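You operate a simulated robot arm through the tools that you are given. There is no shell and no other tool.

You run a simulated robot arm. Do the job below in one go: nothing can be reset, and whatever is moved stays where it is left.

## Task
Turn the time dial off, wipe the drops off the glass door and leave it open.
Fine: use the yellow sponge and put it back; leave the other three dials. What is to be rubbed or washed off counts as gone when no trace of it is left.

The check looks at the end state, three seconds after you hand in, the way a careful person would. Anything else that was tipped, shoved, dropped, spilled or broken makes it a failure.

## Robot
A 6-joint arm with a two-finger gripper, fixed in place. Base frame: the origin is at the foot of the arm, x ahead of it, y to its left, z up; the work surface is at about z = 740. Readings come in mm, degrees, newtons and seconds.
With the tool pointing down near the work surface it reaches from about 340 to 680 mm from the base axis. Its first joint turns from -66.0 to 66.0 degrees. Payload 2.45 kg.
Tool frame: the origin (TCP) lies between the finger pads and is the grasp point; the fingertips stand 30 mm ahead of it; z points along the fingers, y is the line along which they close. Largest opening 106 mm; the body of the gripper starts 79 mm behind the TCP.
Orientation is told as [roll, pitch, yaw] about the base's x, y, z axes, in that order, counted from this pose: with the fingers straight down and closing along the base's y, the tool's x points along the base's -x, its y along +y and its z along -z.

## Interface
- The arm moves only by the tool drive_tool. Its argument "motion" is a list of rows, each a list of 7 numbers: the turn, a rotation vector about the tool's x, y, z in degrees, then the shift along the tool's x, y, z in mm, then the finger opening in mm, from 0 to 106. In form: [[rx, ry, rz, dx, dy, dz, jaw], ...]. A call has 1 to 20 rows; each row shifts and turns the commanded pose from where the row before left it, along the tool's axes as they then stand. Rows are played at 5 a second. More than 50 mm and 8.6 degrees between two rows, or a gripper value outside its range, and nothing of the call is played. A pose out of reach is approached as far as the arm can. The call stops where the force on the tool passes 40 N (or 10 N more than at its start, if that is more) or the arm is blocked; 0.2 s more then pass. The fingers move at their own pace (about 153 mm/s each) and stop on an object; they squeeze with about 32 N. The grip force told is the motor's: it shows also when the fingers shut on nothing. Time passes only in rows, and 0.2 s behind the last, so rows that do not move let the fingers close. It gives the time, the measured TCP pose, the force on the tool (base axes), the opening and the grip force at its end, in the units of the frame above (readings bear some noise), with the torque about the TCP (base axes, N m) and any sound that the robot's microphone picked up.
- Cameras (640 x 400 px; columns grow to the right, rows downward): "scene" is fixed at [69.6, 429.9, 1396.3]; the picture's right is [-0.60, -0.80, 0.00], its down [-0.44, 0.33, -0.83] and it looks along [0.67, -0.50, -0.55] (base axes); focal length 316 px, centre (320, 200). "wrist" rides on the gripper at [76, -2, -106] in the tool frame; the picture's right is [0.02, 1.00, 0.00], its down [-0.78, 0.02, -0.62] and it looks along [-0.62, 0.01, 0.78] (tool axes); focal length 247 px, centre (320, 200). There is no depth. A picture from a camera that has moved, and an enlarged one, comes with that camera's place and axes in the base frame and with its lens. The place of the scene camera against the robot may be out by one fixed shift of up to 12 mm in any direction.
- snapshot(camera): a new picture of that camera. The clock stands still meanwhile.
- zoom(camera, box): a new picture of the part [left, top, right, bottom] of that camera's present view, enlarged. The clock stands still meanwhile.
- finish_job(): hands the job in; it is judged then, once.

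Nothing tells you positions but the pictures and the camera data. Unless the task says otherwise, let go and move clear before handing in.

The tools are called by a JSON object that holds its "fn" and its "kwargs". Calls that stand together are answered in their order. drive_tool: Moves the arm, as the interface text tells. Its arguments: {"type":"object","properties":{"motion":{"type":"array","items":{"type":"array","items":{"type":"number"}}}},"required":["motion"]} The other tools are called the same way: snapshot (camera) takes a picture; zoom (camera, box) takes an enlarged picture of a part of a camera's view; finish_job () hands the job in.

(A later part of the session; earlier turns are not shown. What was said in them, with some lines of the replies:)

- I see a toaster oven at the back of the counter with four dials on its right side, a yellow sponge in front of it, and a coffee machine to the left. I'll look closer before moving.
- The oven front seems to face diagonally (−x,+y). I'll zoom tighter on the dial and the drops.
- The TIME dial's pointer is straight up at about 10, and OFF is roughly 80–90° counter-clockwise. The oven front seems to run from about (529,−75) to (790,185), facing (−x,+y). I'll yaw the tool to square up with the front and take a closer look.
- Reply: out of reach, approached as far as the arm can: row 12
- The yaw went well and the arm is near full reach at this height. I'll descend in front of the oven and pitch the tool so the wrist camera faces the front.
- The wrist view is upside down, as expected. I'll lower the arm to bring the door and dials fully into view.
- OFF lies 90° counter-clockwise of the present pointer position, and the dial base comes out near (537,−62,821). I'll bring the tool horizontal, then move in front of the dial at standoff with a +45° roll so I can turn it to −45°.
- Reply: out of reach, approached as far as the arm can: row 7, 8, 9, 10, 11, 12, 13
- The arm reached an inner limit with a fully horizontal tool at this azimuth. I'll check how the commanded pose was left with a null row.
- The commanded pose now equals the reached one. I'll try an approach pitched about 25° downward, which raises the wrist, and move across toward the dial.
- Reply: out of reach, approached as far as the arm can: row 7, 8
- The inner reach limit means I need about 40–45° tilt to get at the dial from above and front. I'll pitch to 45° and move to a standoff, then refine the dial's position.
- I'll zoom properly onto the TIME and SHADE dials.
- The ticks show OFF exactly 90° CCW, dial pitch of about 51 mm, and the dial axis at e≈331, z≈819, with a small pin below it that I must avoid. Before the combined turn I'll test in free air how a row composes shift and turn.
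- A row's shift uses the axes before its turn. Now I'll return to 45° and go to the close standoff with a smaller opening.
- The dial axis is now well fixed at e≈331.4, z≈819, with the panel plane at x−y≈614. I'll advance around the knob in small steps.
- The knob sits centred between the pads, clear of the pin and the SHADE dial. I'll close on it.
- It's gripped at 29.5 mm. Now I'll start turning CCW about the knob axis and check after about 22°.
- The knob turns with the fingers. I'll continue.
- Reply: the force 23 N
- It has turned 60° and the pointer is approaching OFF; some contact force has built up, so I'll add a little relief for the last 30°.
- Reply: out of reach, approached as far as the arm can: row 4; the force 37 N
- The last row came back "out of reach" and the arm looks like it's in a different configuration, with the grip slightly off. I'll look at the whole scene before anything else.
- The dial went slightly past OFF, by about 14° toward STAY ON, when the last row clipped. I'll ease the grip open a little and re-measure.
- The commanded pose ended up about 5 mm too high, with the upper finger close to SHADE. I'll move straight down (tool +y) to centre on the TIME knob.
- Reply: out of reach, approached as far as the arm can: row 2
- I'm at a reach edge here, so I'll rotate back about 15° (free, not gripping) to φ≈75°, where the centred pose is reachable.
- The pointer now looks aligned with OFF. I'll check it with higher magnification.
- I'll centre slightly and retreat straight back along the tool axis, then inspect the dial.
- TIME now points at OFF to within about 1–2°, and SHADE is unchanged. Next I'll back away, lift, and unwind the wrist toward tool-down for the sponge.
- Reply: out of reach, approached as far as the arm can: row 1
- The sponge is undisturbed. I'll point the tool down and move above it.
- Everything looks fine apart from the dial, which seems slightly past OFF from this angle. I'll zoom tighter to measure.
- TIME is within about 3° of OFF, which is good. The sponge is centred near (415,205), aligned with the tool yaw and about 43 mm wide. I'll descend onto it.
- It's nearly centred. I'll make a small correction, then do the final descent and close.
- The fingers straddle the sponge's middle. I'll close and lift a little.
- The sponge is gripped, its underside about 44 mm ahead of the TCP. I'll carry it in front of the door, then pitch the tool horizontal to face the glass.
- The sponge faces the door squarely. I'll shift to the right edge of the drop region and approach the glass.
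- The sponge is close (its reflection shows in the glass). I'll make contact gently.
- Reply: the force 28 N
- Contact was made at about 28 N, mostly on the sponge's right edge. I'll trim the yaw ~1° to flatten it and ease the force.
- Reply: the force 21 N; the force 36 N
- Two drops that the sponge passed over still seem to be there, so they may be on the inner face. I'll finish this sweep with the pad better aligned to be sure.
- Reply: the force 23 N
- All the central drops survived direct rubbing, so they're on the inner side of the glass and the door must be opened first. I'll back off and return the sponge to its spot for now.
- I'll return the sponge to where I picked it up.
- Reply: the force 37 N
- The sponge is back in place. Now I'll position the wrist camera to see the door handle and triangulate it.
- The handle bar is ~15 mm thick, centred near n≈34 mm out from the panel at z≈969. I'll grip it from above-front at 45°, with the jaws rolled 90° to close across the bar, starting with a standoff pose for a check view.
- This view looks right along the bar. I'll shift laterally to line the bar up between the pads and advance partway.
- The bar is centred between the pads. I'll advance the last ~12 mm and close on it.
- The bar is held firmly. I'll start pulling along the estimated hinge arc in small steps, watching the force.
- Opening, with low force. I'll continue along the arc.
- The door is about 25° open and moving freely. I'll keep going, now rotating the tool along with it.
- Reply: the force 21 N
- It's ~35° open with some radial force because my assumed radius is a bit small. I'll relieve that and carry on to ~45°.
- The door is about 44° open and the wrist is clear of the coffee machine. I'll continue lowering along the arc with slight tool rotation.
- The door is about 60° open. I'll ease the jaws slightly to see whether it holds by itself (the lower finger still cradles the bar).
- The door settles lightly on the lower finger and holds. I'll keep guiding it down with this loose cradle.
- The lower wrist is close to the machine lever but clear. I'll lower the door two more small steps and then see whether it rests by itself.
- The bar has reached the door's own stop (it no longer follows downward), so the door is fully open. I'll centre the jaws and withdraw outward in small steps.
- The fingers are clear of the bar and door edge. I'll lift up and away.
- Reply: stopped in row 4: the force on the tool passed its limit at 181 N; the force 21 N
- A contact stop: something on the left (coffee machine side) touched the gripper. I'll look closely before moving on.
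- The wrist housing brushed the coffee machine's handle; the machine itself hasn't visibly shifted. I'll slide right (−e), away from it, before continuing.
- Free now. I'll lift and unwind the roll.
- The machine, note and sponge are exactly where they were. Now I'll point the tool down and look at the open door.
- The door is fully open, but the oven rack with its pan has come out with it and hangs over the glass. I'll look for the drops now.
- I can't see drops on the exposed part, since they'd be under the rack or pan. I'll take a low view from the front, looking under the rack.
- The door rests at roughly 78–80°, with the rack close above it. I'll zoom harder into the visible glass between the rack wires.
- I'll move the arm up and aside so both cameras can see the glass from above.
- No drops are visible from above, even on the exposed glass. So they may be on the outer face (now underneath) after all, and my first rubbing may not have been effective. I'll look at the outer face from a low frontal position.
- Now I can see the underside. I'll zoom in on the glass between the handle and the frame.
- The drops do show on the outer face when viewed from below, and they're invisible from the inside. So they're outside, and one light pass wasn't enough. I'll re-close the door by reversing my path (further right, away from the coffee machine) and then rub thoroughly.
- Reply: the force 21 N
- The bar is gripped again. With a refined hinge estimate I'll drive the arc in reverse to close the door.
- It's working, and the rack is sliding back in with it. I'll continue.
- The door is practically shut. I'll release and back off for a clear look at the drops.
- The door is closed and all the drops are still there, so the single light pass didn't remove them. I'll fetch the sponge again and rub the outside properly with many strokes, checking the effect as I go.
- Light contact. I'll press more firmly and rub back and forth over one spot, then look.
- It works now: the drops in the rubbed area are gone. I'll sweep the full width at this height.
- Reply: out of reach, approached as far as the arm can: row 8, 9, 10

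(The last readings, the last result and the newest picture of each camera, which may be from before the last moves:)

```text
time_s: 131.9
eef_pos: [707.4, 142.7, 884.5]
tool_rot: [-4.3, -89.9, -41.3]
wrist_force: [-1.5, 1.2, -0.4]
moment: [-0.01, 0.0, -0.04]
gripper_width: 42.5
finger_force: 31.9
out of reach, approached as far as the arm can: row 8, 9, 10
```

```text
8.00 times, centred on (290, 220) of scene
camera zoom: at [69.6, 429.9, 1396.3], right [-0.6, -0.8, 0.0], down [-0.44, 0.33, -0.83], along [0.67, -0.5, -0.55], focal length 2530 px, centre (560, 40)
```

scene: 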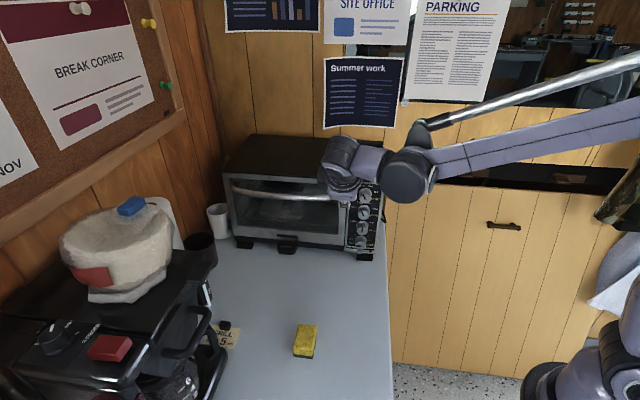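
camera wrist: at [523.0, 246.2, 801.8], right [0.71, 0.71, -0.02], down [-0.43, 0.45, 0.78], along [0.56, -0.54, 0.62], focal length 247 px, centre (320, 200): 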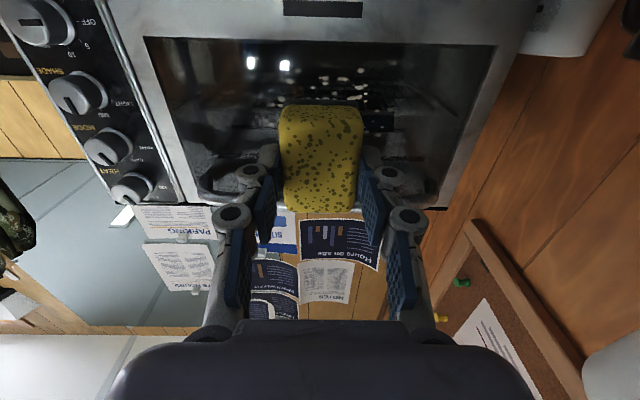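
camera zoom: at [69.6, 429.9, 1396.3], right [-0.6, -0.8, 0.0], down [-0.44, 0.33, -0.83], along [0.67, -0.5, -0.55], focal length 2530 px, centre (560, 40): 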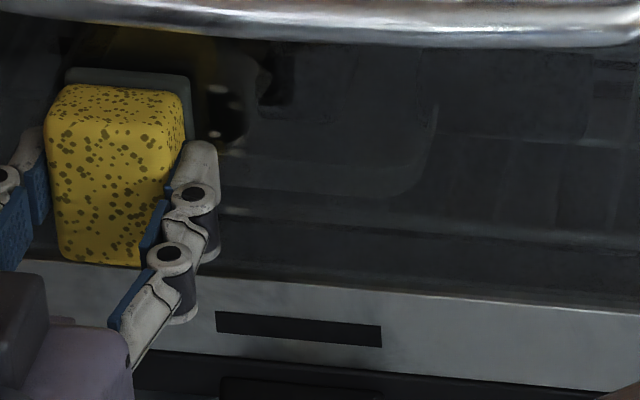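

Most are gone. A few remain around the left-centre, so I'll press again and sweep back.

{"fn": "drive_tool", "kwargs": {"motion": [[0, 0, 0, 0, -4, 1.5, 25], [0, 0, 0, 0, -8, 0.5, 25], [0, 0, 0, 0, -8, 0, 25], [0, 0, 0, 0, -8, 0, 25], [0, 0, 0, 0, -8, 0, 25], [0, 0, 0, 0, -8, 0, 25], [0, 0, 0, 0, -8, 0, 25], [0, 0, 0, 0, -8, 0, 25], [0, 0, 0, 0, -8, 0, 25]]}}

{"fn": "zoom", "kwargs": {"camera": "scene", "box": [250, 195, 330, 245]}}

```text
time_s: 133.9
eef_pos: [659.3, 95.1, 883.7]
tool_rot: [5.7, -89.9, -51.6]
wrist_force: [-1.0, 0.3, -0.6]
moment: [-0.01, 0.0, 0.01]
gripper_width: 42.5
finger_force: 31.9
```

```text
8.00 times, centred on (290, 220) of scene
camera zoom: at [69.6, 429.9, 1396.3], right [-0.6, -0.8, 0.0], down [-0.44, 0.33, -0.83], along [0.67, -0.5, -0.55], focal length 2530 px, centre (560, 40)
```

zoom: 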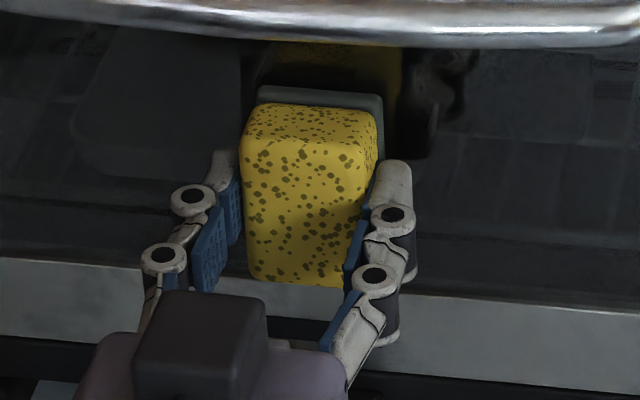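

The left side is clean. I'll do a firm sweep to the right and another pass higher up for completeness.

{"fn": "drive_tool", "kwargs": {"motion": [[0, 0, 0, 0, -5, 2, 25], [0, 0, 0, 0, -8, 1, 25], [0, 0, 0, 0, -8, 0, 25], [0, 0, 0, 0, -8, 0, 25], [0, 0, 0, 0, -8, 0, 25], [0, 0, 0, 0, -8, 0, 25], [0, 0, 0, 0, -8, 0, 25], [0, 0, 0, 0, -4, 0, 25]]}}

{"fn": "drive_tool", "kwargs": {"motion": [[0, 0, 0, -8, 4, 0.5, 25], [0, 0, 0, 0, 9, 0, 25], [0, 0, 0, 0, 9, 0, 25], [0, 0, 0, 0, 9, 0, 25], [0, 0, 0, 0, 9, 0, 25], [0, 0, 0, 0, 9, 0, 25], [0, 0, 0, 0, 9, 0, 25], [0, 0, 0, 0, 9, 0, 25], [0, 0, 0, 0, 9, 0, 25], [0, 0, 0, 0, 9, 0, 25], [0, 0, 0, 0, 9, 0, 25], [0, 0, 0, 0, 9, 0, 25]]}}

{"fn": "zoom", "kwargs": {"camera": "scene", "box": [250, 195, 330, 245]}}

```text
time_s: 135.7
eef_pos: [620.5, 54.3, 883.1]
tool_rot: [3.5, -89.9, -48.9]
wrist_force: [-7.9, 21.0, -1.9]
moment: [0.04, 0.04, 0.36]
gripper_width: 42.9
finger_force: 31.7
```

```text
time_s: 138.3
eef_pos: [693.8, 126.5, 891.6]
tool_rot: [22.1, -90.1, -67.9]
wrist_force: [-30.4, 12.3, -0.1]
moment: [-0.01, 0.0, -0.41]
gripper_width: 42.7
finger_force: 32.5
```

```text
8.00 times, centred on (290, 220) of scene
camera zoom: at [68.9, 430.2, 1396.3], right [-0.6, -0.8, 0.0], down [-0.44, 0.33, -0.83], along [0.67, -0.5, -0.55], focal length 2530 px, centre (560, 40)
```

zoom: 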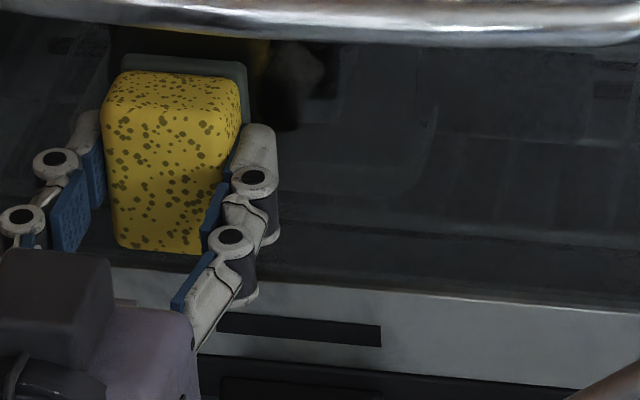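

{"fn": "drive_tool", "kwargs": {"motion": [[0, 0, 0, 0, 6, -1, 25], [0, 0, 0, 0, 6, 0, 25], [0, 0, 0, 9, 0, 0, 25], [0, 0, 0, 9, -4, 0, 25], [0, 0, 0, 3, -9, 0, 25], [0, 0, 0, 0, -9, 0, 25], [0, 0, 0, 0, -9, 0, 25], [0, 0, 0, 0, -9, 0, 25], [0, 0, 0, 0, -9, 0, 25], [0, 0, 0, 0, -9, 0, 25], [0, 0, 0, 0, -9, 0, 25], [0, 0, 0, 0, -9, 0, 25], [0, 0, 0, 0, -9, 0, 25], [0, 0, 0, 0, -9, 0, 25]]}}

{"fn": "drive_tool", "kwargs": {"motion": [[0, 0, 0, 0, 0, -15, 25], [0, 0, 0, 0, 0, -35, 25], [0, 0, 0, 0, 0, -40, 25], [0, 0, 0, 0, 0, 0, 25]]}}

{"fn": "zoom", "kwargs": {"camera": "scene", "box": [250, 195, 330, 245]}}

{"fn": "snapshot", "kwargs": {"camera": "wrist"}}

{"fn": "zoom", "kwargs": {"camera": "wrist", "box": [150, 30, 500, 210]}}

```text
time_s: 141.3
eef_pos: [634.8, 67.6, 869.9]
tool_rot: [4.0, -89.8, -49.7]
wrist_force: [-2.9, 6.6, 0.2]
moment: [-0.01, -0.04, 0.16]
gripper_width: 42.7
finger_force: 32.4
```

```text
time_s: 142.3
eef_pos: [572.3, 132.8, 870.6]
tool_rot: [6.6, -89.9, -52.2]
wrist_force: [0.4, 0.0, 0.5]
moment: [-0.01, 0.01, 0.01]
gripper_width: 42.6
finger_force: 32.2
```

```text
8.00 times, centred on (290, 220) of scene
camera zoom: at [69.6, 429.9, 1396.3], right [-0.6, -0.8, 0.0], down [-0.44, 0.33, -0.83], along [0.67, -0.5, -0.55], focal length 2530 px, centre (560, 40)
```

zoom: 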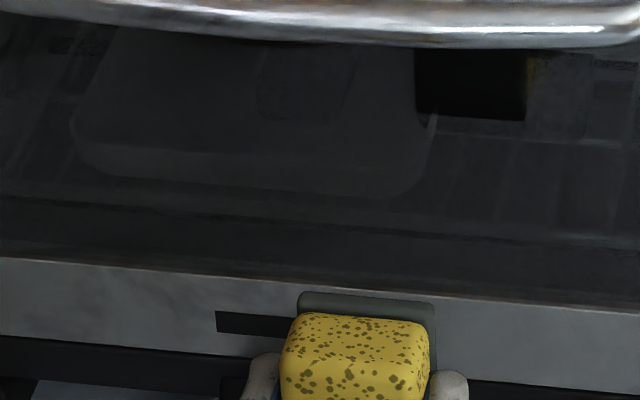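

```text
taken
camera wrist: at [495.8, 208.4, 794.2], right [0.72, 0.7, -0.02], down [-0.42, 0.46, 0.78], along [0.56, -0.55, 0.62], focal length 247 px, centre (320, 200)
```

wrist: 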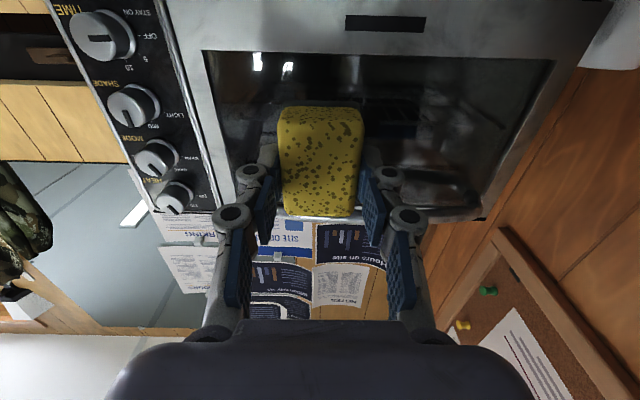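

```text
1.83 times, centred on (325, 120) of wrist
camera zoom: at [495.8, 208.4, 794.2], right [0.72, 0.7, -0.02], down [-0.42, 0.46, 0.78], along [0.56, -0.55, 0.62], focal length 452 px, centre (311, 346)
```

zoom: 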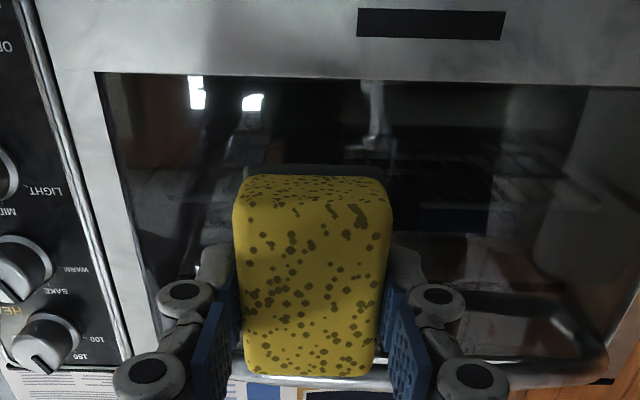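

The glass is clean. I'll return the sponge: unpitch, carry it back and set it down where it was.

{"fn": "drive_tool", "kwargs": {"motion": [[-0.6, 0, 0, 0, 0, -12, 25], [0, 7.5, 0, 0, 0, 0, 25], [0, 7.5, 0, 0, 0, 0, 25], [0, 7.5, 0, 0, 0, 0, 25], [0, 7.5, 0, 0, 0, 0, 25], [0, 7.5, 0, 0, 0, 0, 25], [0, 7.5, 0, 0, 0, 0, 25], [0, 7.5, 0, 0, 0, 0, 25], [0, 7.5, 0, 0, 0, 0, 25], [0, 7.5, 0, 0, 0, 0, 25], [0, 7.5, 0, 0, 0, 0, 25], [0, 7.5, 0, 0, 0, 0, 25], [0, 7.5, 0, 0, 0, 0, 25], [0, 0, 0, 0, 0, 0, 25]]}}

```text
time_s: 145.3
eef_pos: [564.8, 139.9, 872.0]
tool_rot: [0.1, 0.2, -45.0]
wrist_force: [0.6, -0.8, -0.5]
moment: [0.03, 0.01, 0.03]
gripper_width: 42.5
finger_force: 32.4
```

{"fn": "drive_tool", "kwargs": {"motion": [[0, 0, 0, 36.7, -14.6, 0, 25], [0, 0, 0, 36.7, -14.6, 0, 25], [0, 0, 0, 36.7, -14.6, 0, 25], [0, 0, 0, 36.8, -14.5, 0, 25], [0, 0, 0, 0, 0, 40, 25], [0, 0, 0, 0, 0, 32, 25], [0, 0, 0, 0, 0, 0, 25]]}}

```text
time_s: 146.9
eef_pos: [418.7, 204.9, 798.9]
tool_rot: [0.1, 0.1, -45.0]
wrist_force: [-0.4, 0.2, 0.5]
moment: [0.01, 0.02, 0.03]
gripper_width: 42.6
finger_force: 32.8
```

{"fn": "drive_tool", "kwargs": {"motion": [[0, 0, 0, -1.5, -0.6, 8, 25], [0, 0, 0, 0, 0, 4, 25], [0, 0, 0, 0, 0, 1, 25], [0, 0, 0, 0, 0, 0, 25]]}}

```text
time_s: 147.9
eef_pos: [420.3, 201.5, 786.3]
tool_rot: [-0.1, 0.1, -44.9]
wrist_force: [-0.5, 0.5, -0.8]
moment: [0.0, -0.03, 0.01]
gripper_width: 42.7
finger_force: 32.0
```

{"fn": "drive_tool", "kwargs": {"motion": [[0, 0, 0, 1.3, 0.3, 1, 25], [0, 0, 0, 0, 0, 1, 25], [0, 0, 0, 0, 0, 0, 25]]}}

```text
time_s: 148.7
eef_pos: [418.6, 202.5, 785.1]
tool_rot: [0.0, 0.1, -45.0]
wrist_force: [-0.1, 0.7, 0.4]
moment: [0.0, 0.01, 0.01]
gripper_width: 42.6
finger_force: 31.7
```

{"fn": "drive_tool", "kwargs": {"motion": [[0, 0, 0, 0, 0, 1, 25], [0, 0, 0, 0, 0, 1, 25], [0, 0, 0, 0, 0, 0, 25]]}}

```text
time_s: 149.5
eef_pos: [419.0, 202.6, 781.7]
tool_rot: [0.1, 0.0, -45.0]
wrist_force: [0.3, 0.6, -0.3]
moment: [0.01, -0.01, 0.02]
gripper_width: 42.3
finger_force: 32.0
```

{"fn": "drive_tool", "kwargs": {"motion": [[0, 0, 0, 0, 0, 1, 25], [0, 0, 0, 0, 0, 1, 25], [0, 0, 0, 0, 0, 0, 25]]}}

{"fn": "zoom", "kwargs": {"camera": "scene", "box": [260, 290, 360, 370]}}

```text
time_s: 150.3
eef_pos: [418.8, 201.8, 781.3]
tool_rot: [0.0, -0.1, -44.9]
wrist_force: [0.7, -0.1, 36.1]
moment: [0.01, -0.05, 0.04]
gripper_width: 42.9
finger_force: 31.9
```

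```text
5.00 times, centred on (310, 330) of scene
camera zoom: at [69.2, 429.7, 1396.4], right [-0.6, -0.8, 0.0], down [-0.44, 0.33, -0.83], along [0.67, -0.5, -0.55], focal length 1581 px, centre (370, -450)
```

zoom: 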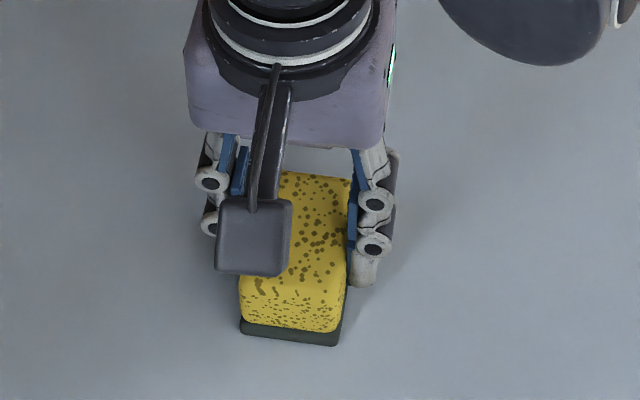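

The sponge is seated where it was originally. I'll relieve, open and lift.

{"fn": "drive_tool", "kwargs": {"motion": [[0, 0, 0, 0, 0, -2.5, 25], [0, 0, 0, 0, 0, 0, 70], [0, 0, 0, 0, 0, 0, 70], [0, 0, 0, 0, 0, -25, 70], [0, 0, 0, 0, 0, -45, 70], [0, 0, 0, 0, 0, -45, 70], [0, 0, 0, 0, 0, -45, 70], [0, 0, 0, 0, 0, -45, 70], [0, 0, 0, 0, 0, -40, 70], [0, 0, 0, 0, 0, 0, 70]]}}

{"fn": "zoom", "kwargs": {"camera": "scene", "box": [200, 290, 360, 390]}}

{"fn": "snapshot", "kwargs": {"camera": "scene"}}

```text
time_s: 152.5
eef_pos: [418.5, 202.5, 1029.5]
tool_rot: [0.0, 0.2, -45.1]
wrist_force: [-0.1, 0.5, 0.9]
moment: [0.0, 0.01, -0.01]
gripper_width: 70.1
finger_force: 0.0
```

```text
4.00 times, centred on (280, 340) of scene
camera zoom: at [69.6, 429.9, 1396.3], right [-0.6, -0.8, 0.0], down [-0.44, 0.33, -0.83], along [0.67, -0.5, -0.55], focal length 1265 px, centre (480, -360)
```

zoom: 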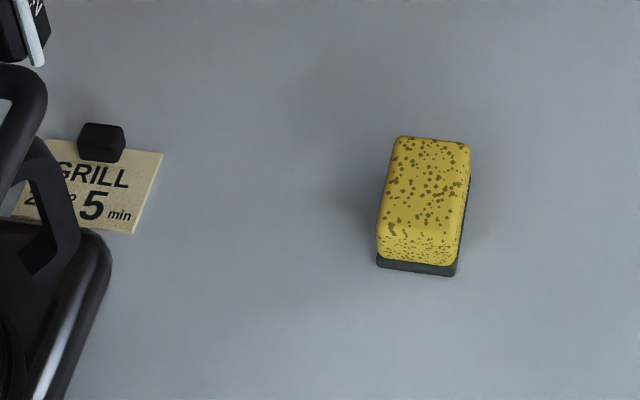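

```text
taken
```

scene: 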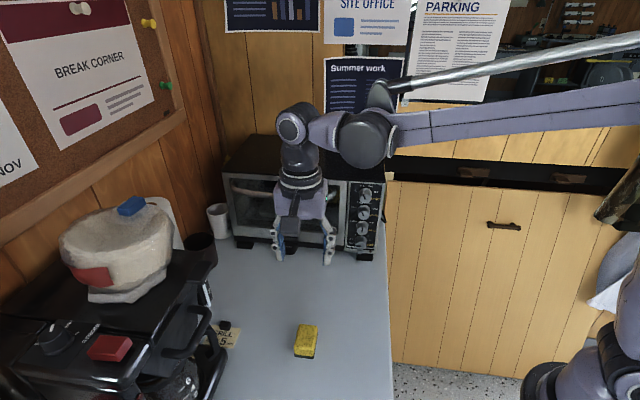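

The sponge is back exactly where it started. Now I'll go back to the handle (slightly right of centre this time) to open the door for good.

{"fn": "drive_tool", "kwargs": {"motion": [[0, 0, 0, -45, 15.3, 0, 50], [0, 0, 0, -45, 15.3, 0, 50], [0, 0, 0, -45, 15.3, 0, 50], [0, 0, 0, -30, 15.1, 0, 50], [0, -7.5, 0, 0, 0, 0, 50], [0, -7.5, 0, 0, 0, 0, 50], [0, -7.5, 0, 0, 0, 0, 50], [0, -7.5, 0, 0, 0, 0, 50], [0, -7.5, 0, 0, 0, 0, 50], [0, -7.5, 0, 0, 0, 0, 50]]}}

{"fn": "snapshot", "kwargs": {"camera": "wrist"}}

{"fn": "drive_tool", "kwargs": {"motion": [[0, 0, -7.5, 0, 0, 0, 40], [0, 0, -7.5, 0, 0, 0, 40], [0, 0, -7.5, 0, 0, 0, 40], [0, 0, -7.5, 0, 0, 0, 40], [0, 0, -7.5, 0, 0, 0, 40], [0, 0, -7.5, 0, 0, 0, 40], [0, 0, -7.5, 0, 0, 0, 40], [0, 0, -7.5, 0, 0, 0, 40], [0, 0, -7.5, 0, 0, 0, 40], [0, 0, -7.5, 0, 0, 0, 40], [0, 0, -7.5, 0, 0, 0, 40], [0, 0, -7.5, 0, 0, 0, 40], [0, 0, 0, 0, 0, 0, 36]]}}

{"fn": "zoom", "kwargs": {"camera": "wrist", "box": [200, 30, 440, 210]}}

{"fn": "zoom", "kwargs": {"camera": "scene", "box": [210, 130, 400, 265]}}

```text
time_s: 154.7
eef_pos: [578.9, 128.4, 1027.3]
tool_rot: [0.1, -45.0, -45.1]
wrist_force: [0.3, -0.1, -0.6]
moment: [-0.03, -0.02, -0.01]
gripper_width: 50.1
finger_force: 0.0
```

```text
taken
camera wrist: at [485.4, 220.4, 1049.1], right [0.7, 0.72, -0.01], down [0.09, -0.07, 0.99], along [0.71, -0.69, -0.11], focal length 247 px, centre (320, 200)
```

wrist: 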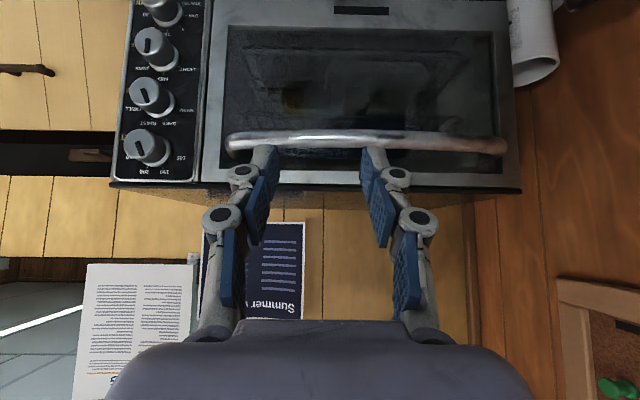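

```text
time_s: 157.5
eef_pos: [578.2, 129.0, 1028.2]
tool_rot: [-44.8, 0.1, 44.9]
wrist_force: [-0.4, -0.7, 0.5]
moment: [0.01, 0.01, 0.02]
gripper_width: 36.0
finger_force: 0.1
```

```text
2.22 times, centred on (320, 120) of wrist
camera zoom: at [471.5, 128.3, 1104.4], right [-0.52, 0.48, -0.71], down [0.23, 0.87, 0.43], along [0.82, 0.06, -0.56], focal length 549 px, centre (320, 378)
```

zoom: 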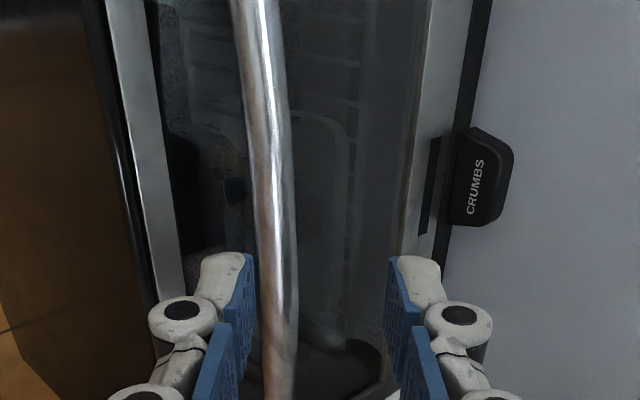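

```text
2.96 times, centred on (305, 198) of scene
camera zoom: at [69.6, 429.9, 1396.3], right [-0.6, -0.8, 0.0], down [-0.44, 0.33, -0.83], along [0.67, -0.5, -0.55], focal length 937 px, centre (364, 207)
```

zoom: 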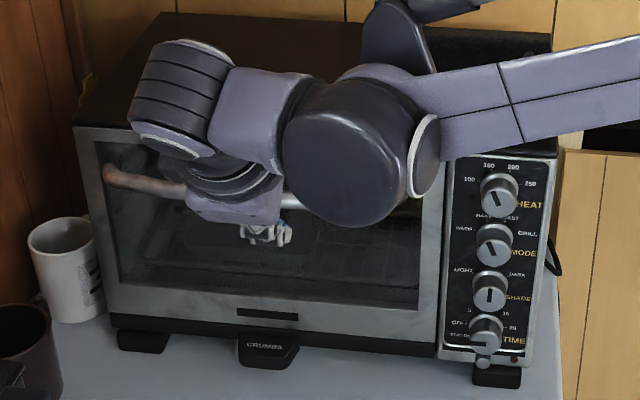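

{"fn": "drive_tool", "kwargs": {"motion": [[0, 0, 0, 0, -10, 15, 36], [0, 0, 0, 0, -9, 20, 36], [0, 0, 0, 0, 0, 15, 36], [0, 0, 0, 0, 0, 0, 36]]}}

{"fn": "zoom", "kwargs": {"camera": "wrist", "box": [230, 60, 410, 220]}}

```text
time_s: 158.5
eef_pos: [612.1, 94.3, 1006.3]
tool_rot: [-44.9, 0.0, 45.0]
wrist_force: [-0.1, -0.2, -0.4]
moment: [0.03, -0.02, 0.03]
gripper_width: 36.4
finger_force: 0.0
```

```text
2.50 times, centred on (320, 140) of wrist
camera zoom: at [505.7, 94.5, 1082.6], right [-0.52, 0.49, -0.71], down [0.24, 0.87, 0.43], along [0.82, 0.05, -0.56], focal length 617 px, centre (320, 350)
```

zoom: 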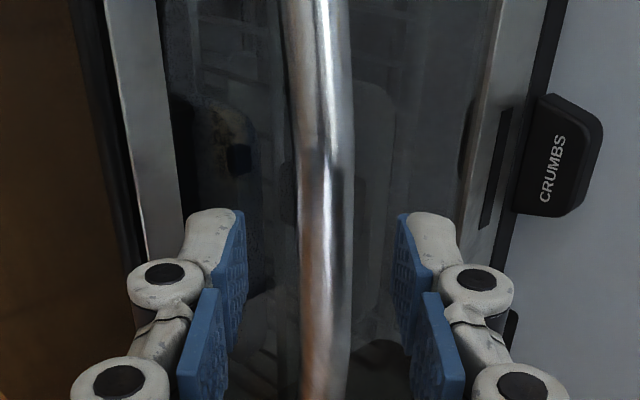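

{"fn": "drive_tool", "kwargs": {"motion": [[0, 0, 0, 0, 0, 12, 34], [0, 0, 0, 0, 0, 12, 34], [0, 0, 0, 0, 0, 8, 34], [0, 0, 0, 0, 0, 0, 34], [0, 0, 0, 0, 0, 0, 8], [0, 0, 0, 0, 0, 0, 8], [0, 0, 0, 0, 0, 0, 8]]}}

{"fn": "zoom", "kwargs": {"camera": "wrist", "box": [230, 60, 410, 220]}}

```text
time_s: 160.1
eef_pos: [628.6, 79.7, 982.7]
tool_rot: [-44.9, 0.0, 45.0]
wrist_force: [-5.5, 2.9, -0.8]
moment: [-0.33, 0.53, 0.49]
gripper_width: 15.9
finger_force: 31.7
```

```text
2.50 times, centred on (320, 140) of wrist
camera zoom: at [521.7, 78.4, 1059.3], right [-0.52, 0.49, -0.7], down [0.24, 0.87, 0.43], along [0.82, 0.06, -0.57], focal length 617 px, centre (320, 350)
```

zoom: 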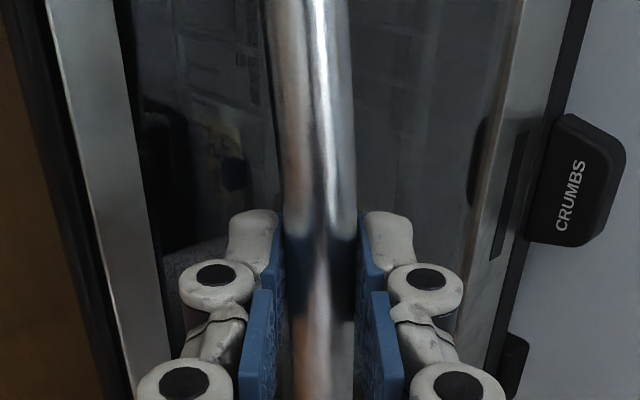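

Gripped. I'll pull the door open along the known arc.

{"fn": "drive_tool", "kwargs": {"motion": [[0, 0, 0, 0, 6.6, -4.3, 8], [0, 0, 0, 0, 6.8, -4.0, 8], [0, 0, 0, 0, 6.97, -3.72, 8], [0, 0, 0, 0, 7.12, -3.42, 8], [0, 0, 0, 0, 7.26, -3.1, 8], [0, 0, 0, 0, 7.39, -2.78, 8], [0, 0, 0, 0, 7.5, -2.46, 8], [0, 0, 0, 0, 7.6, -2.12, 8]]}}

{"fn": "drive_tool", "kwargs": {"motion": [[1, 0, 0, 0, 8.0, -1.8, 8], [1, 0, 0, 0, 8.05, -1.59, 8], [1, 0, 0, 0, 8.1, -1.39, 8], [1, 0, 0, 0, 8.12, -1.18, 8], [1, 0, 0, 0, 8.15, -0.98, 8], [1, 0, 0, 0, 8.17, -0.77, 8], [1, 0, 0, 0, 8.19, -0.57, 8], [1, 0, 0, 0, 8.2, -0.36, 8]]}}

{"fn": "snapshot", "kwargs": {"camera": "scene"}}

```text
time_s: 161.9
eef_pos: [587.2, 119.5, 959.7]
tool_rot: [-44.9, 0.1, 44.9]
wrist_force: [-1.2, -0.9, 3.7]
moment: [-0.75, 0.44, 0.16]
gripper_width: 16.2
finger_force: 31.5
```

```text
time_s: 163.7
eef_pos: [552.9, 155.8, 917.8]
tool_rot: [-53.0, 0.0, 44.9]
wrist_force: [5.7, -0.3, 0.1]
moment: [-0.66, 0.48, 0.12]
gripper_width: 16.3
finger_force: 32.1
```

```text
taken
```

scene: 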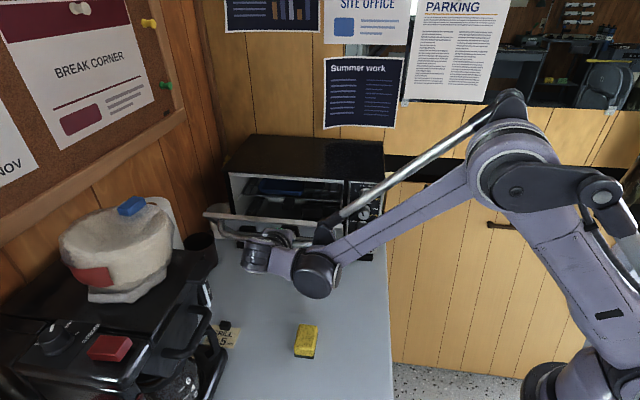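

Smooth so far. I'll continue the arc.

{"fn": "drive_tool", "kwargs": {"motion": [[1, 0, 0, 0, 8.21, -0.15, 8], [1, 0, 0, 0, 8.21, 0.05, 8], [1, 0, 0, 0, 8.21, 0.26, 8], [1, 0, 0, 0, 8.2, 0.47, 8], [1, 0, 0, 0, 8.18, 0.67, 8], [1, 0, 0, 0, 8.16, 0.88, 8], [1, 0, 0, 0, 8.14, 1.08, 8], [1, 0, 0, 0, 8.1, 1.29, 8]]}}

{"fn": "drive_tool", "kwargs": {"motion": [[1, 0, 0, 0, 8.07, 1.5, 8], [1, 0, 0, 0, 8.03, 1.7, 8], [1, 0, 0, 0, 7.98, 1.9, 8], [1, 0, 0, 0, 7.93, 2.1, 8], [1, 0, 0, 0, 7.87, 2.3, 8]]}}

{"fn": "snapshot", "kwargs": {"camera": "scene"}}

{"fn": "zoom", "kwargs": {"camera": "wrist", "box": [200, 60, 420, 260]}}

```text
time_s: 165.5
eef_pos: [529.8, 178.0, 861.7]
tool_rot: [-61.0, 0.0, 44.9]
wrist_force: [1.3, -1.9, 0.3]
moment: [-0.57, 0.47, 0.19]
gripper_width: 16.3
finger_force: 32.0
```

```text
time_s: 166.7
eef_pos: [523.2, 185.2, 820.8]
tool_rot: [-66.0, -0.1, 44.9]
wrist_force: [-2.2, -3.5, 0.2]
moment: [-0.64, 0.63, -0.32]
gripper_width: 16.5
finger_force: 31.4
```

```text
taken
```

scene: 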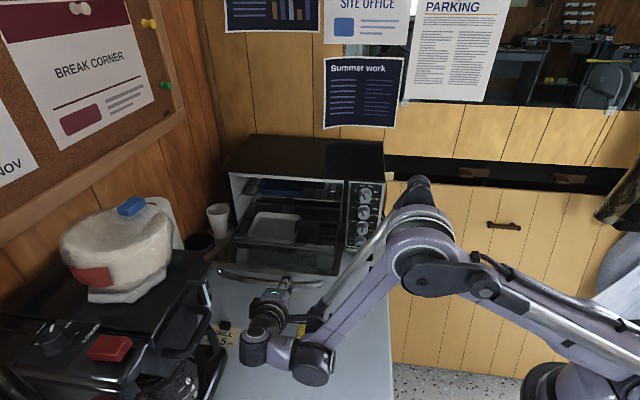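

```text
2.00 times, centred on (310, 160) of wrist
camera zoom: at [399.9, 200.4, 865.9], right [-0.3, 0.27, -0.91], down [0.15, 0.96, 0.24], along [0.94, -0.07, -0.33], focal length 494 px, centre (340, 280)
```

zoom: 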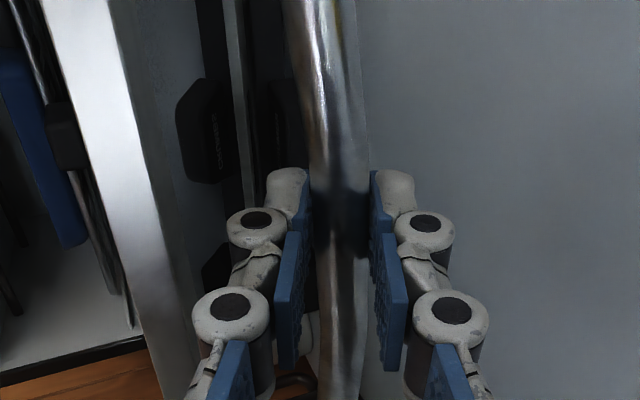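

{"fn": "drive_tool", "kwargs": {"motion": [[0, 0, 0, 0, 0, 0, 21], [1, 0, 0, 0, 7.8, 2.5, 21], [1, 0, 0, 0, 7.7, 2.7, 21], [1, 0, 0, 0, 7.6, 2.9, 21], [1, 0, 0, 0, 7.0, 2.9, 21], [0, 0, 0, 0, 0, 0, 21]]}}

{"fn": "zoom", "kwargs": {"camera": "wrist", "box": [200, 60, 420, 260]}}

{"fn": "zoom", "kwargs": {"camera": "scene", "box": [190, 200, 390, 340]}}

```text
time_s: 168.1
eef_pos: [522.6, 185.6, 789.1]
tool_rot: [-70.1, 0.0, 45.0]
wrist_force: [-0.5, -0.2, -0.5]
moment: [0.02, 0.02, 0.02]
gripper_width: 21.2
finger_force: 0.0
```

```text
2.00 times, centred on (310, 160) of wrist
camera zoom: at [396.8, 203.3, 828.1], right [-0.26, 0.23, -0.94], down [0.14, 0.97, 0.2], along [0.96, -0.08, -0.28], focal length 494 px, centre (340, 280)
```

zoom: 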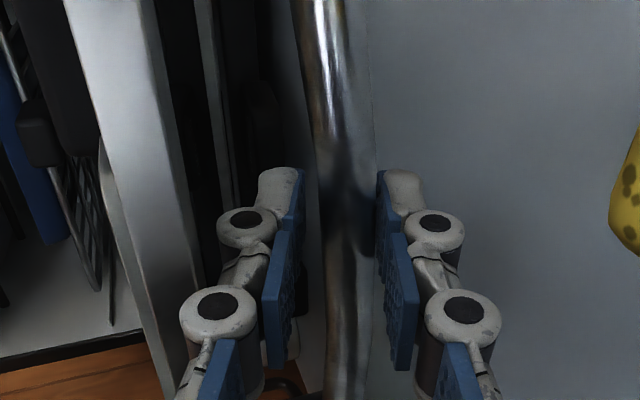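

```text
2.86 times, centred on (290, 270) of scene
camera zoom: at [69.6, 429.9, 1396.3], right [-0.6, -0.8, 0.0], down [-0.44, 0.33, -0.83], along [0.67, -0.5, -0.55], focal length 904 px, centre (406, 0)
```

zoom: 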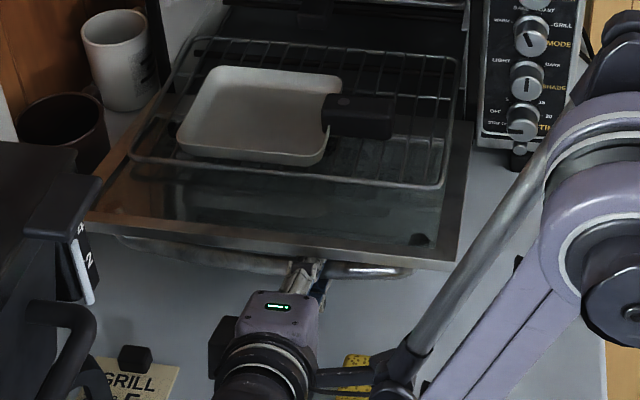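

The door is at its stop and rests by itself. I'll withdraw straight out.

{"fn": "drive_tool", "kwargs": {"motion": [[0, 0, 0, 0, -1, -8, 21], [0, 0, 0, 0, 0, -12, 21], [0, 0, 0, 0, 0, -14, 21], [0, 0, 0, 0, 0, -15, 21], [0, 0, 0, 0, 0, -15, 21], [0, 0, 0, 0, 0, -6, 21]]}}

{"fn": "snapshot", "kwargs": {"camera": "wrist"}}

{"fn": "zoom", "kwargs": {"camera": "scene", "box": [150, 220, 370, 390]}}

```text
time_s: 169.5
eef_pos: [475.7, 231.5, 814.1]
tool_rot: [-69.8, -0.1, 44.9]
wrist_force: [-0.8, -0.2, -0.6]
moment: [-0.02, 0.02, -0.02]
gripper_width: 21.2
finger_force: 0.1
```

```text
taken
camera wrist: at [350.9, 249.3, 852.5], right [-0.26, 0.23, -0.94], down [0.14, 0.97, 0.2], along [0.96, -0.08, -0.28], focal length 247 px, centre (320, 200)
```

wrist: 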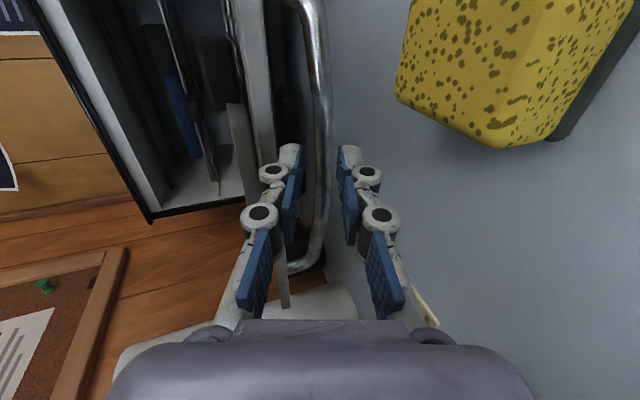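

```text
2.35 times, centred on (260, 305) of scene
camera zoom: at [69.6, 429.9, 1396.3], right [-0.6, -0.8, 0.0], down [-0.44, 0.33, -0.83], along [0.67, -0.5, -0.55], focal length 744 px, centre (461, -47)
```

zoom: 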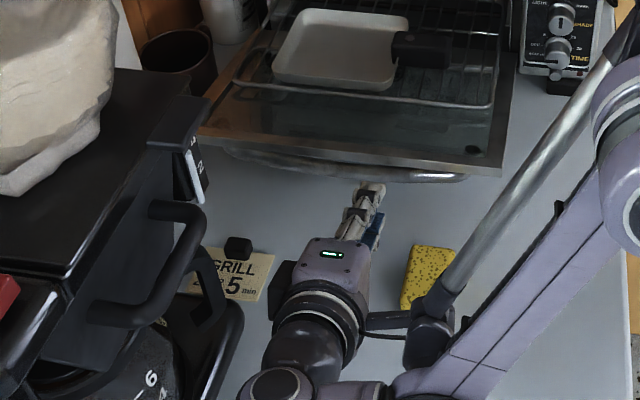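

{"fn": "drive_tool", "kwargs": {"motion": [[0, 0, 0, 10, 0, 0, 21], [0, 0, 0, 8, -37.6, -13.7, 30], [0, 0, 0, 8, -37.6, -13.7, 40], [0, 0, 0, 8, -37.6, -13.7, 40], [0, 0, 0, 8, -37.6, -13.7, 40], [0, 0, 0, 8, -37.6, -13.7, 40]]}}

{"fn": "snapshot", "kwargs": {"camera": "scene"}}

```text
time_s: 170.9
eef_pos: [439.9, 196.6, 1014.4]
tool_rot: [-69.9, 0.0, 45.0]
wrist_force: [0.2, -0.5, 0.1]
moment: [-0.01, 0.0, 0.0]
gripper_width: 39.7
finger_force: 0.0
```

```text
taken
```

scene: 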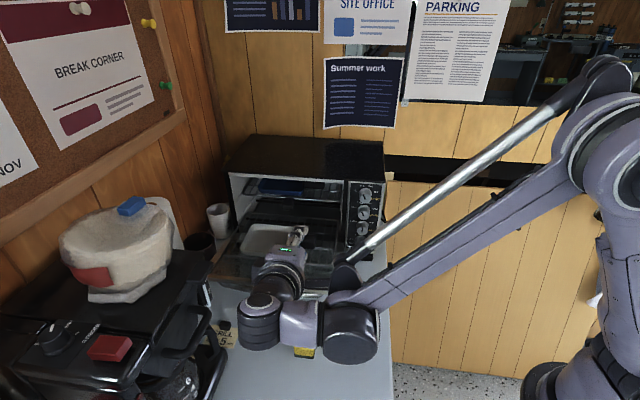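

I'm clear. I'll unwind and move the arm back toward its starting pose so I can inspect everything.

{"fn": "drive_tool", "kwargs": {"motion": [[0, 0, 7.5, 0, 0, 0, 60], [0, 0, 7.5, 0, 0, 0, 60], [0, 0, 7.5, 0, 0, 0, 60], [0, 0, 7.5, 0, 0, 0, 60], [0, 0, 7.5, 0, 0, 0, 60], [0, 0, 7.5, 0, 0, 0, 60], [0, 0, 7.5, 0, 0, 0, 60], [0, 0, 7.5, 0, 0, 0, 60], [0, 0, 7.5, 0, 0, 0, 60], [0, 0, 7.5, 0, 0, 0, 60], [0, 0, 7.5, 0, 0, 0, 60], [0, 0, 7.5, 0, 0, 0, 60]]}}

{"fn": "drive_tool", "kwargs": {"motion": [[0, 7.8, 0, 0, 0, 0, 80], [0, 7.8, 0, 0, 0, 0, 80], [0, 7.8, 0, 0, 0, 0, 80], [0, 7.8, 0, 0, 0, 0, 80], [0, 7.8, 0, 0, 0, 0, 80], [0, 7.8, 0, 0, 0, 0, 80], [0, 7.8, 0, 0, 0, 0, 80], [0, 7.8, 0, 0, 0, 0, 80], [0, 7.6, 0, 0, 0, 0, 80], [0, 0, 0, 0, -35, -35, 80], [0, 0, 0, 0, -35, -35, 80], [0, 0, 0, 0, -35, -35, 80], [0, 0, 0, 0, -35, -35, 80], [0, 0, 0, 0, -35, -20, 80]]}}

{"fn": "snapshot", "kwargs": {"camera": "scene"}}

{"fn": "snapshot", "kwargs": {"camera": "wrist"}}

```text
time_s: 173.5
eef_pos: [441.4, 196.6, 1013.8]
tool_rot: [0.5, -69.9, -45.6]
wrist_force: [-0.2, 0.6, 0.4]
moment: [0.02, 0.05, 0.0]
gripper_width: 60.1
finger_force: 0.1
```

```text
time_s: 176.5
eef_pos: [318.8, 71.0, 1172.2]
tool_rot: [0.1, 0.1, -44.9]
wrist_force: [-0.3, 0.3, -0.2]
moment: [0.02, 0.01, -0.02]
gripper_width: 80.0
finger_force: 0.2
```

```text
taken
```

scene: 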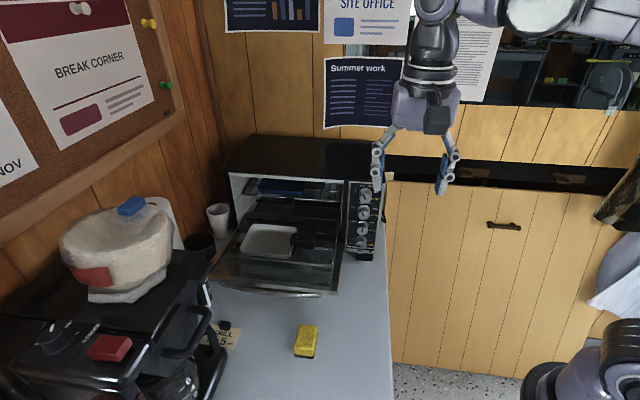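

```text
taken
camera wrist: at [263.2, 124.8, 1279.4], right [0.69, 0.72, 0.0], down [0.57, -0.54, 0.62], along [0.45, -0.43, -0.78], focal length 247 px, centre (320, 200)
```

wrist: 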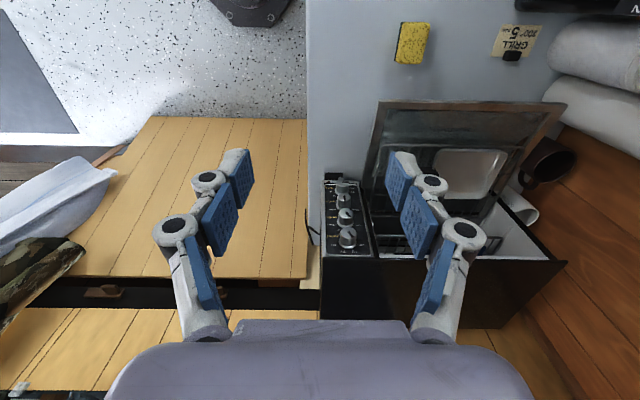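

Everything looks in order. I'll do a final close check of the dials, glass and surroundings.

{"fn": "zoom", "kwargs": {"camera": "scene", "box": [345, 180, 385, 255]}}

{"fn": "zoom", "kwargs": {"camera": "scene", "box": [353, 233, 373, 252]}}

{"fn": "zoom", "kwargs": {"camera": "scene", "box": [200, 170, 350, 300]}}

{"fn": "zoom", "kwargs": {"camera": "scene", "box": [0, 180, 240, 400]}}

{"fn": "zoom", "kwargs": {"camera": "scene", "box": [345, 180, 385, 205]}}

```text
5.33 times, centred on (365, 218) of scene
camera zoom: at [69.6, 429.9, 1396.3], right [-0.6, -0.8, 0.0], down [-0.44, 0.33, -0.83], along [0.67, -0.5, -0.55], focal length 1687 px, centre (80, 107)
```

zoom: 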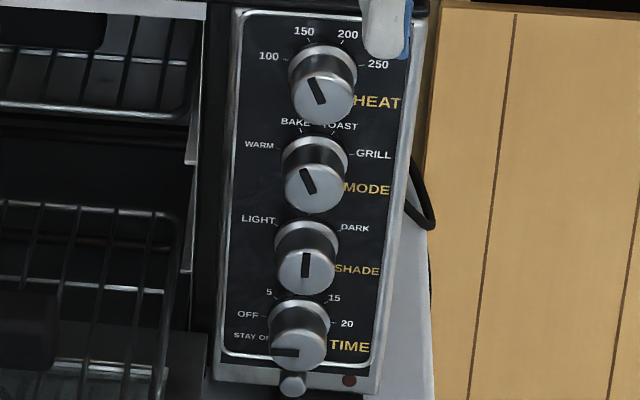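

```text
16.00 times, centred on (363, 242) of scene
camera zoom: at [69.6, 429.9, 1396.3], right [-0.6, -0.8, 0.0], down [-0.44, 0.33, -0.83], along [0.67, -0.5, -0.55], focal length 5060 px, centre (-368, -480)
```

zoom: 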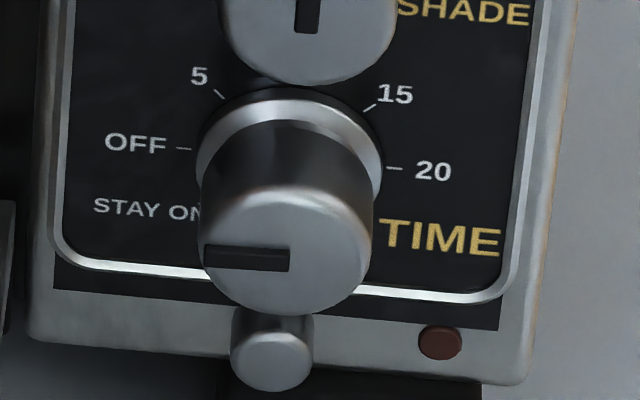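

```text
3.08 times, centred on (275, 235) of scene
camera zoom: at [69.6, 429.9, 1396.3], right [-0.6, -0.8, 0.0], down [-0.44, 0.33, -0.83], along [0.67, -0.5, -0.55], focal length 973 px, centre (458, 92)
```

zoom: 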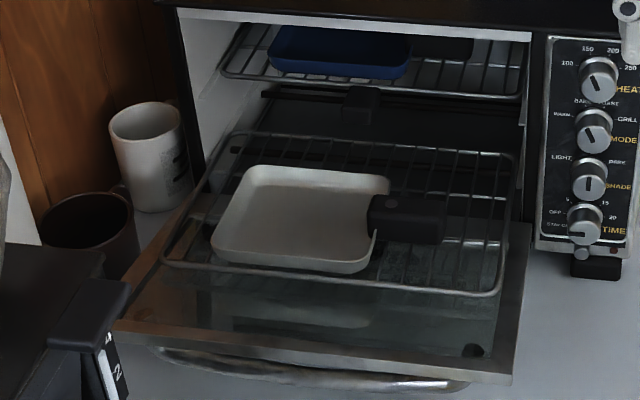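

```text
1.82 times, centred on (120, 290) of scene
camera zoom: at [69.6, 429.9, 1396.3], right [-0.6, -0.8, 0.0], down [-0.44, 0.33, -0.83], along [0.67, -0.5, -0.55], focal length 575 px, centre (684, 36)
```

zoom: 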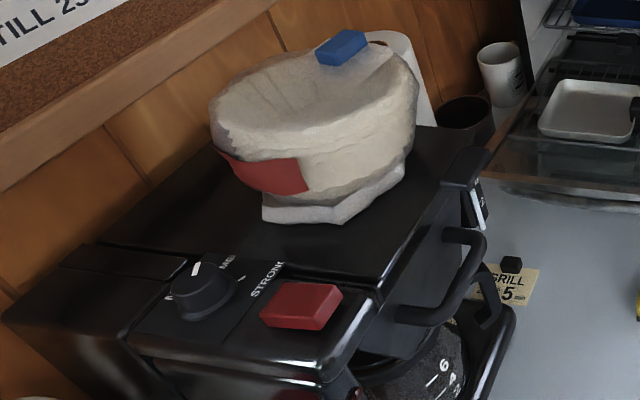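

```text
16.00 times, centred on (365, 192) of scene
camera zoom: at [69.6, 429.9, 1396.3], right [-0.6, -0.8, 0.0], down [-0.44, 0.33, -0.83], along [0.67, -0.5, -0.55], focal length 5060 px, centre (-400, 320)
```

zoom: 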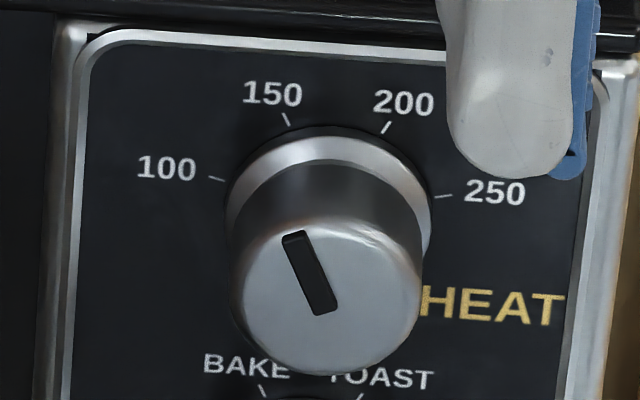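

Final check:

- **TIME dial:** it points at OFF, to within about 3°. HEAT, MODE and SHADE are unchanged.
- **Glass door:** the drops are wiped off and the door is open at its stop.
- **Sponge:** it is back in its original place.
- **Surroundings:** nothing else looks disturbed. My wrist bumped the coffee machine's handle once, but the machine did not visibly move.

The arm is clear, so I'm handing in.

{"fn": "finish_job", "kwargs": {}}

```text
The job is handed in.
```

I turned the time dial to OFF, wiped the drops off the glass and left the oven door open. The yellow sponge is back where it started.

- **Dial:** my final check shows it within about 3° of the OFF mark. HEAT, MODE and SHADE look unchanged, although while turning TIME one finger briefly came up against SHADE or very close to it.
- **Glass:** the drops were on the outside. My first light pass removed nothing, so I opened the door to look, closed it again and rubbed harder until no drops showed.
- **Oven rack:** it slides out with the door, so it now sits partly over the open door with the pan on it.
- **Coffee machine:** my wrist hit its handle once while lifting away, hard enough to trip the force stop. Comparing pictures from before and after, the machine and the note beside it had not moved.
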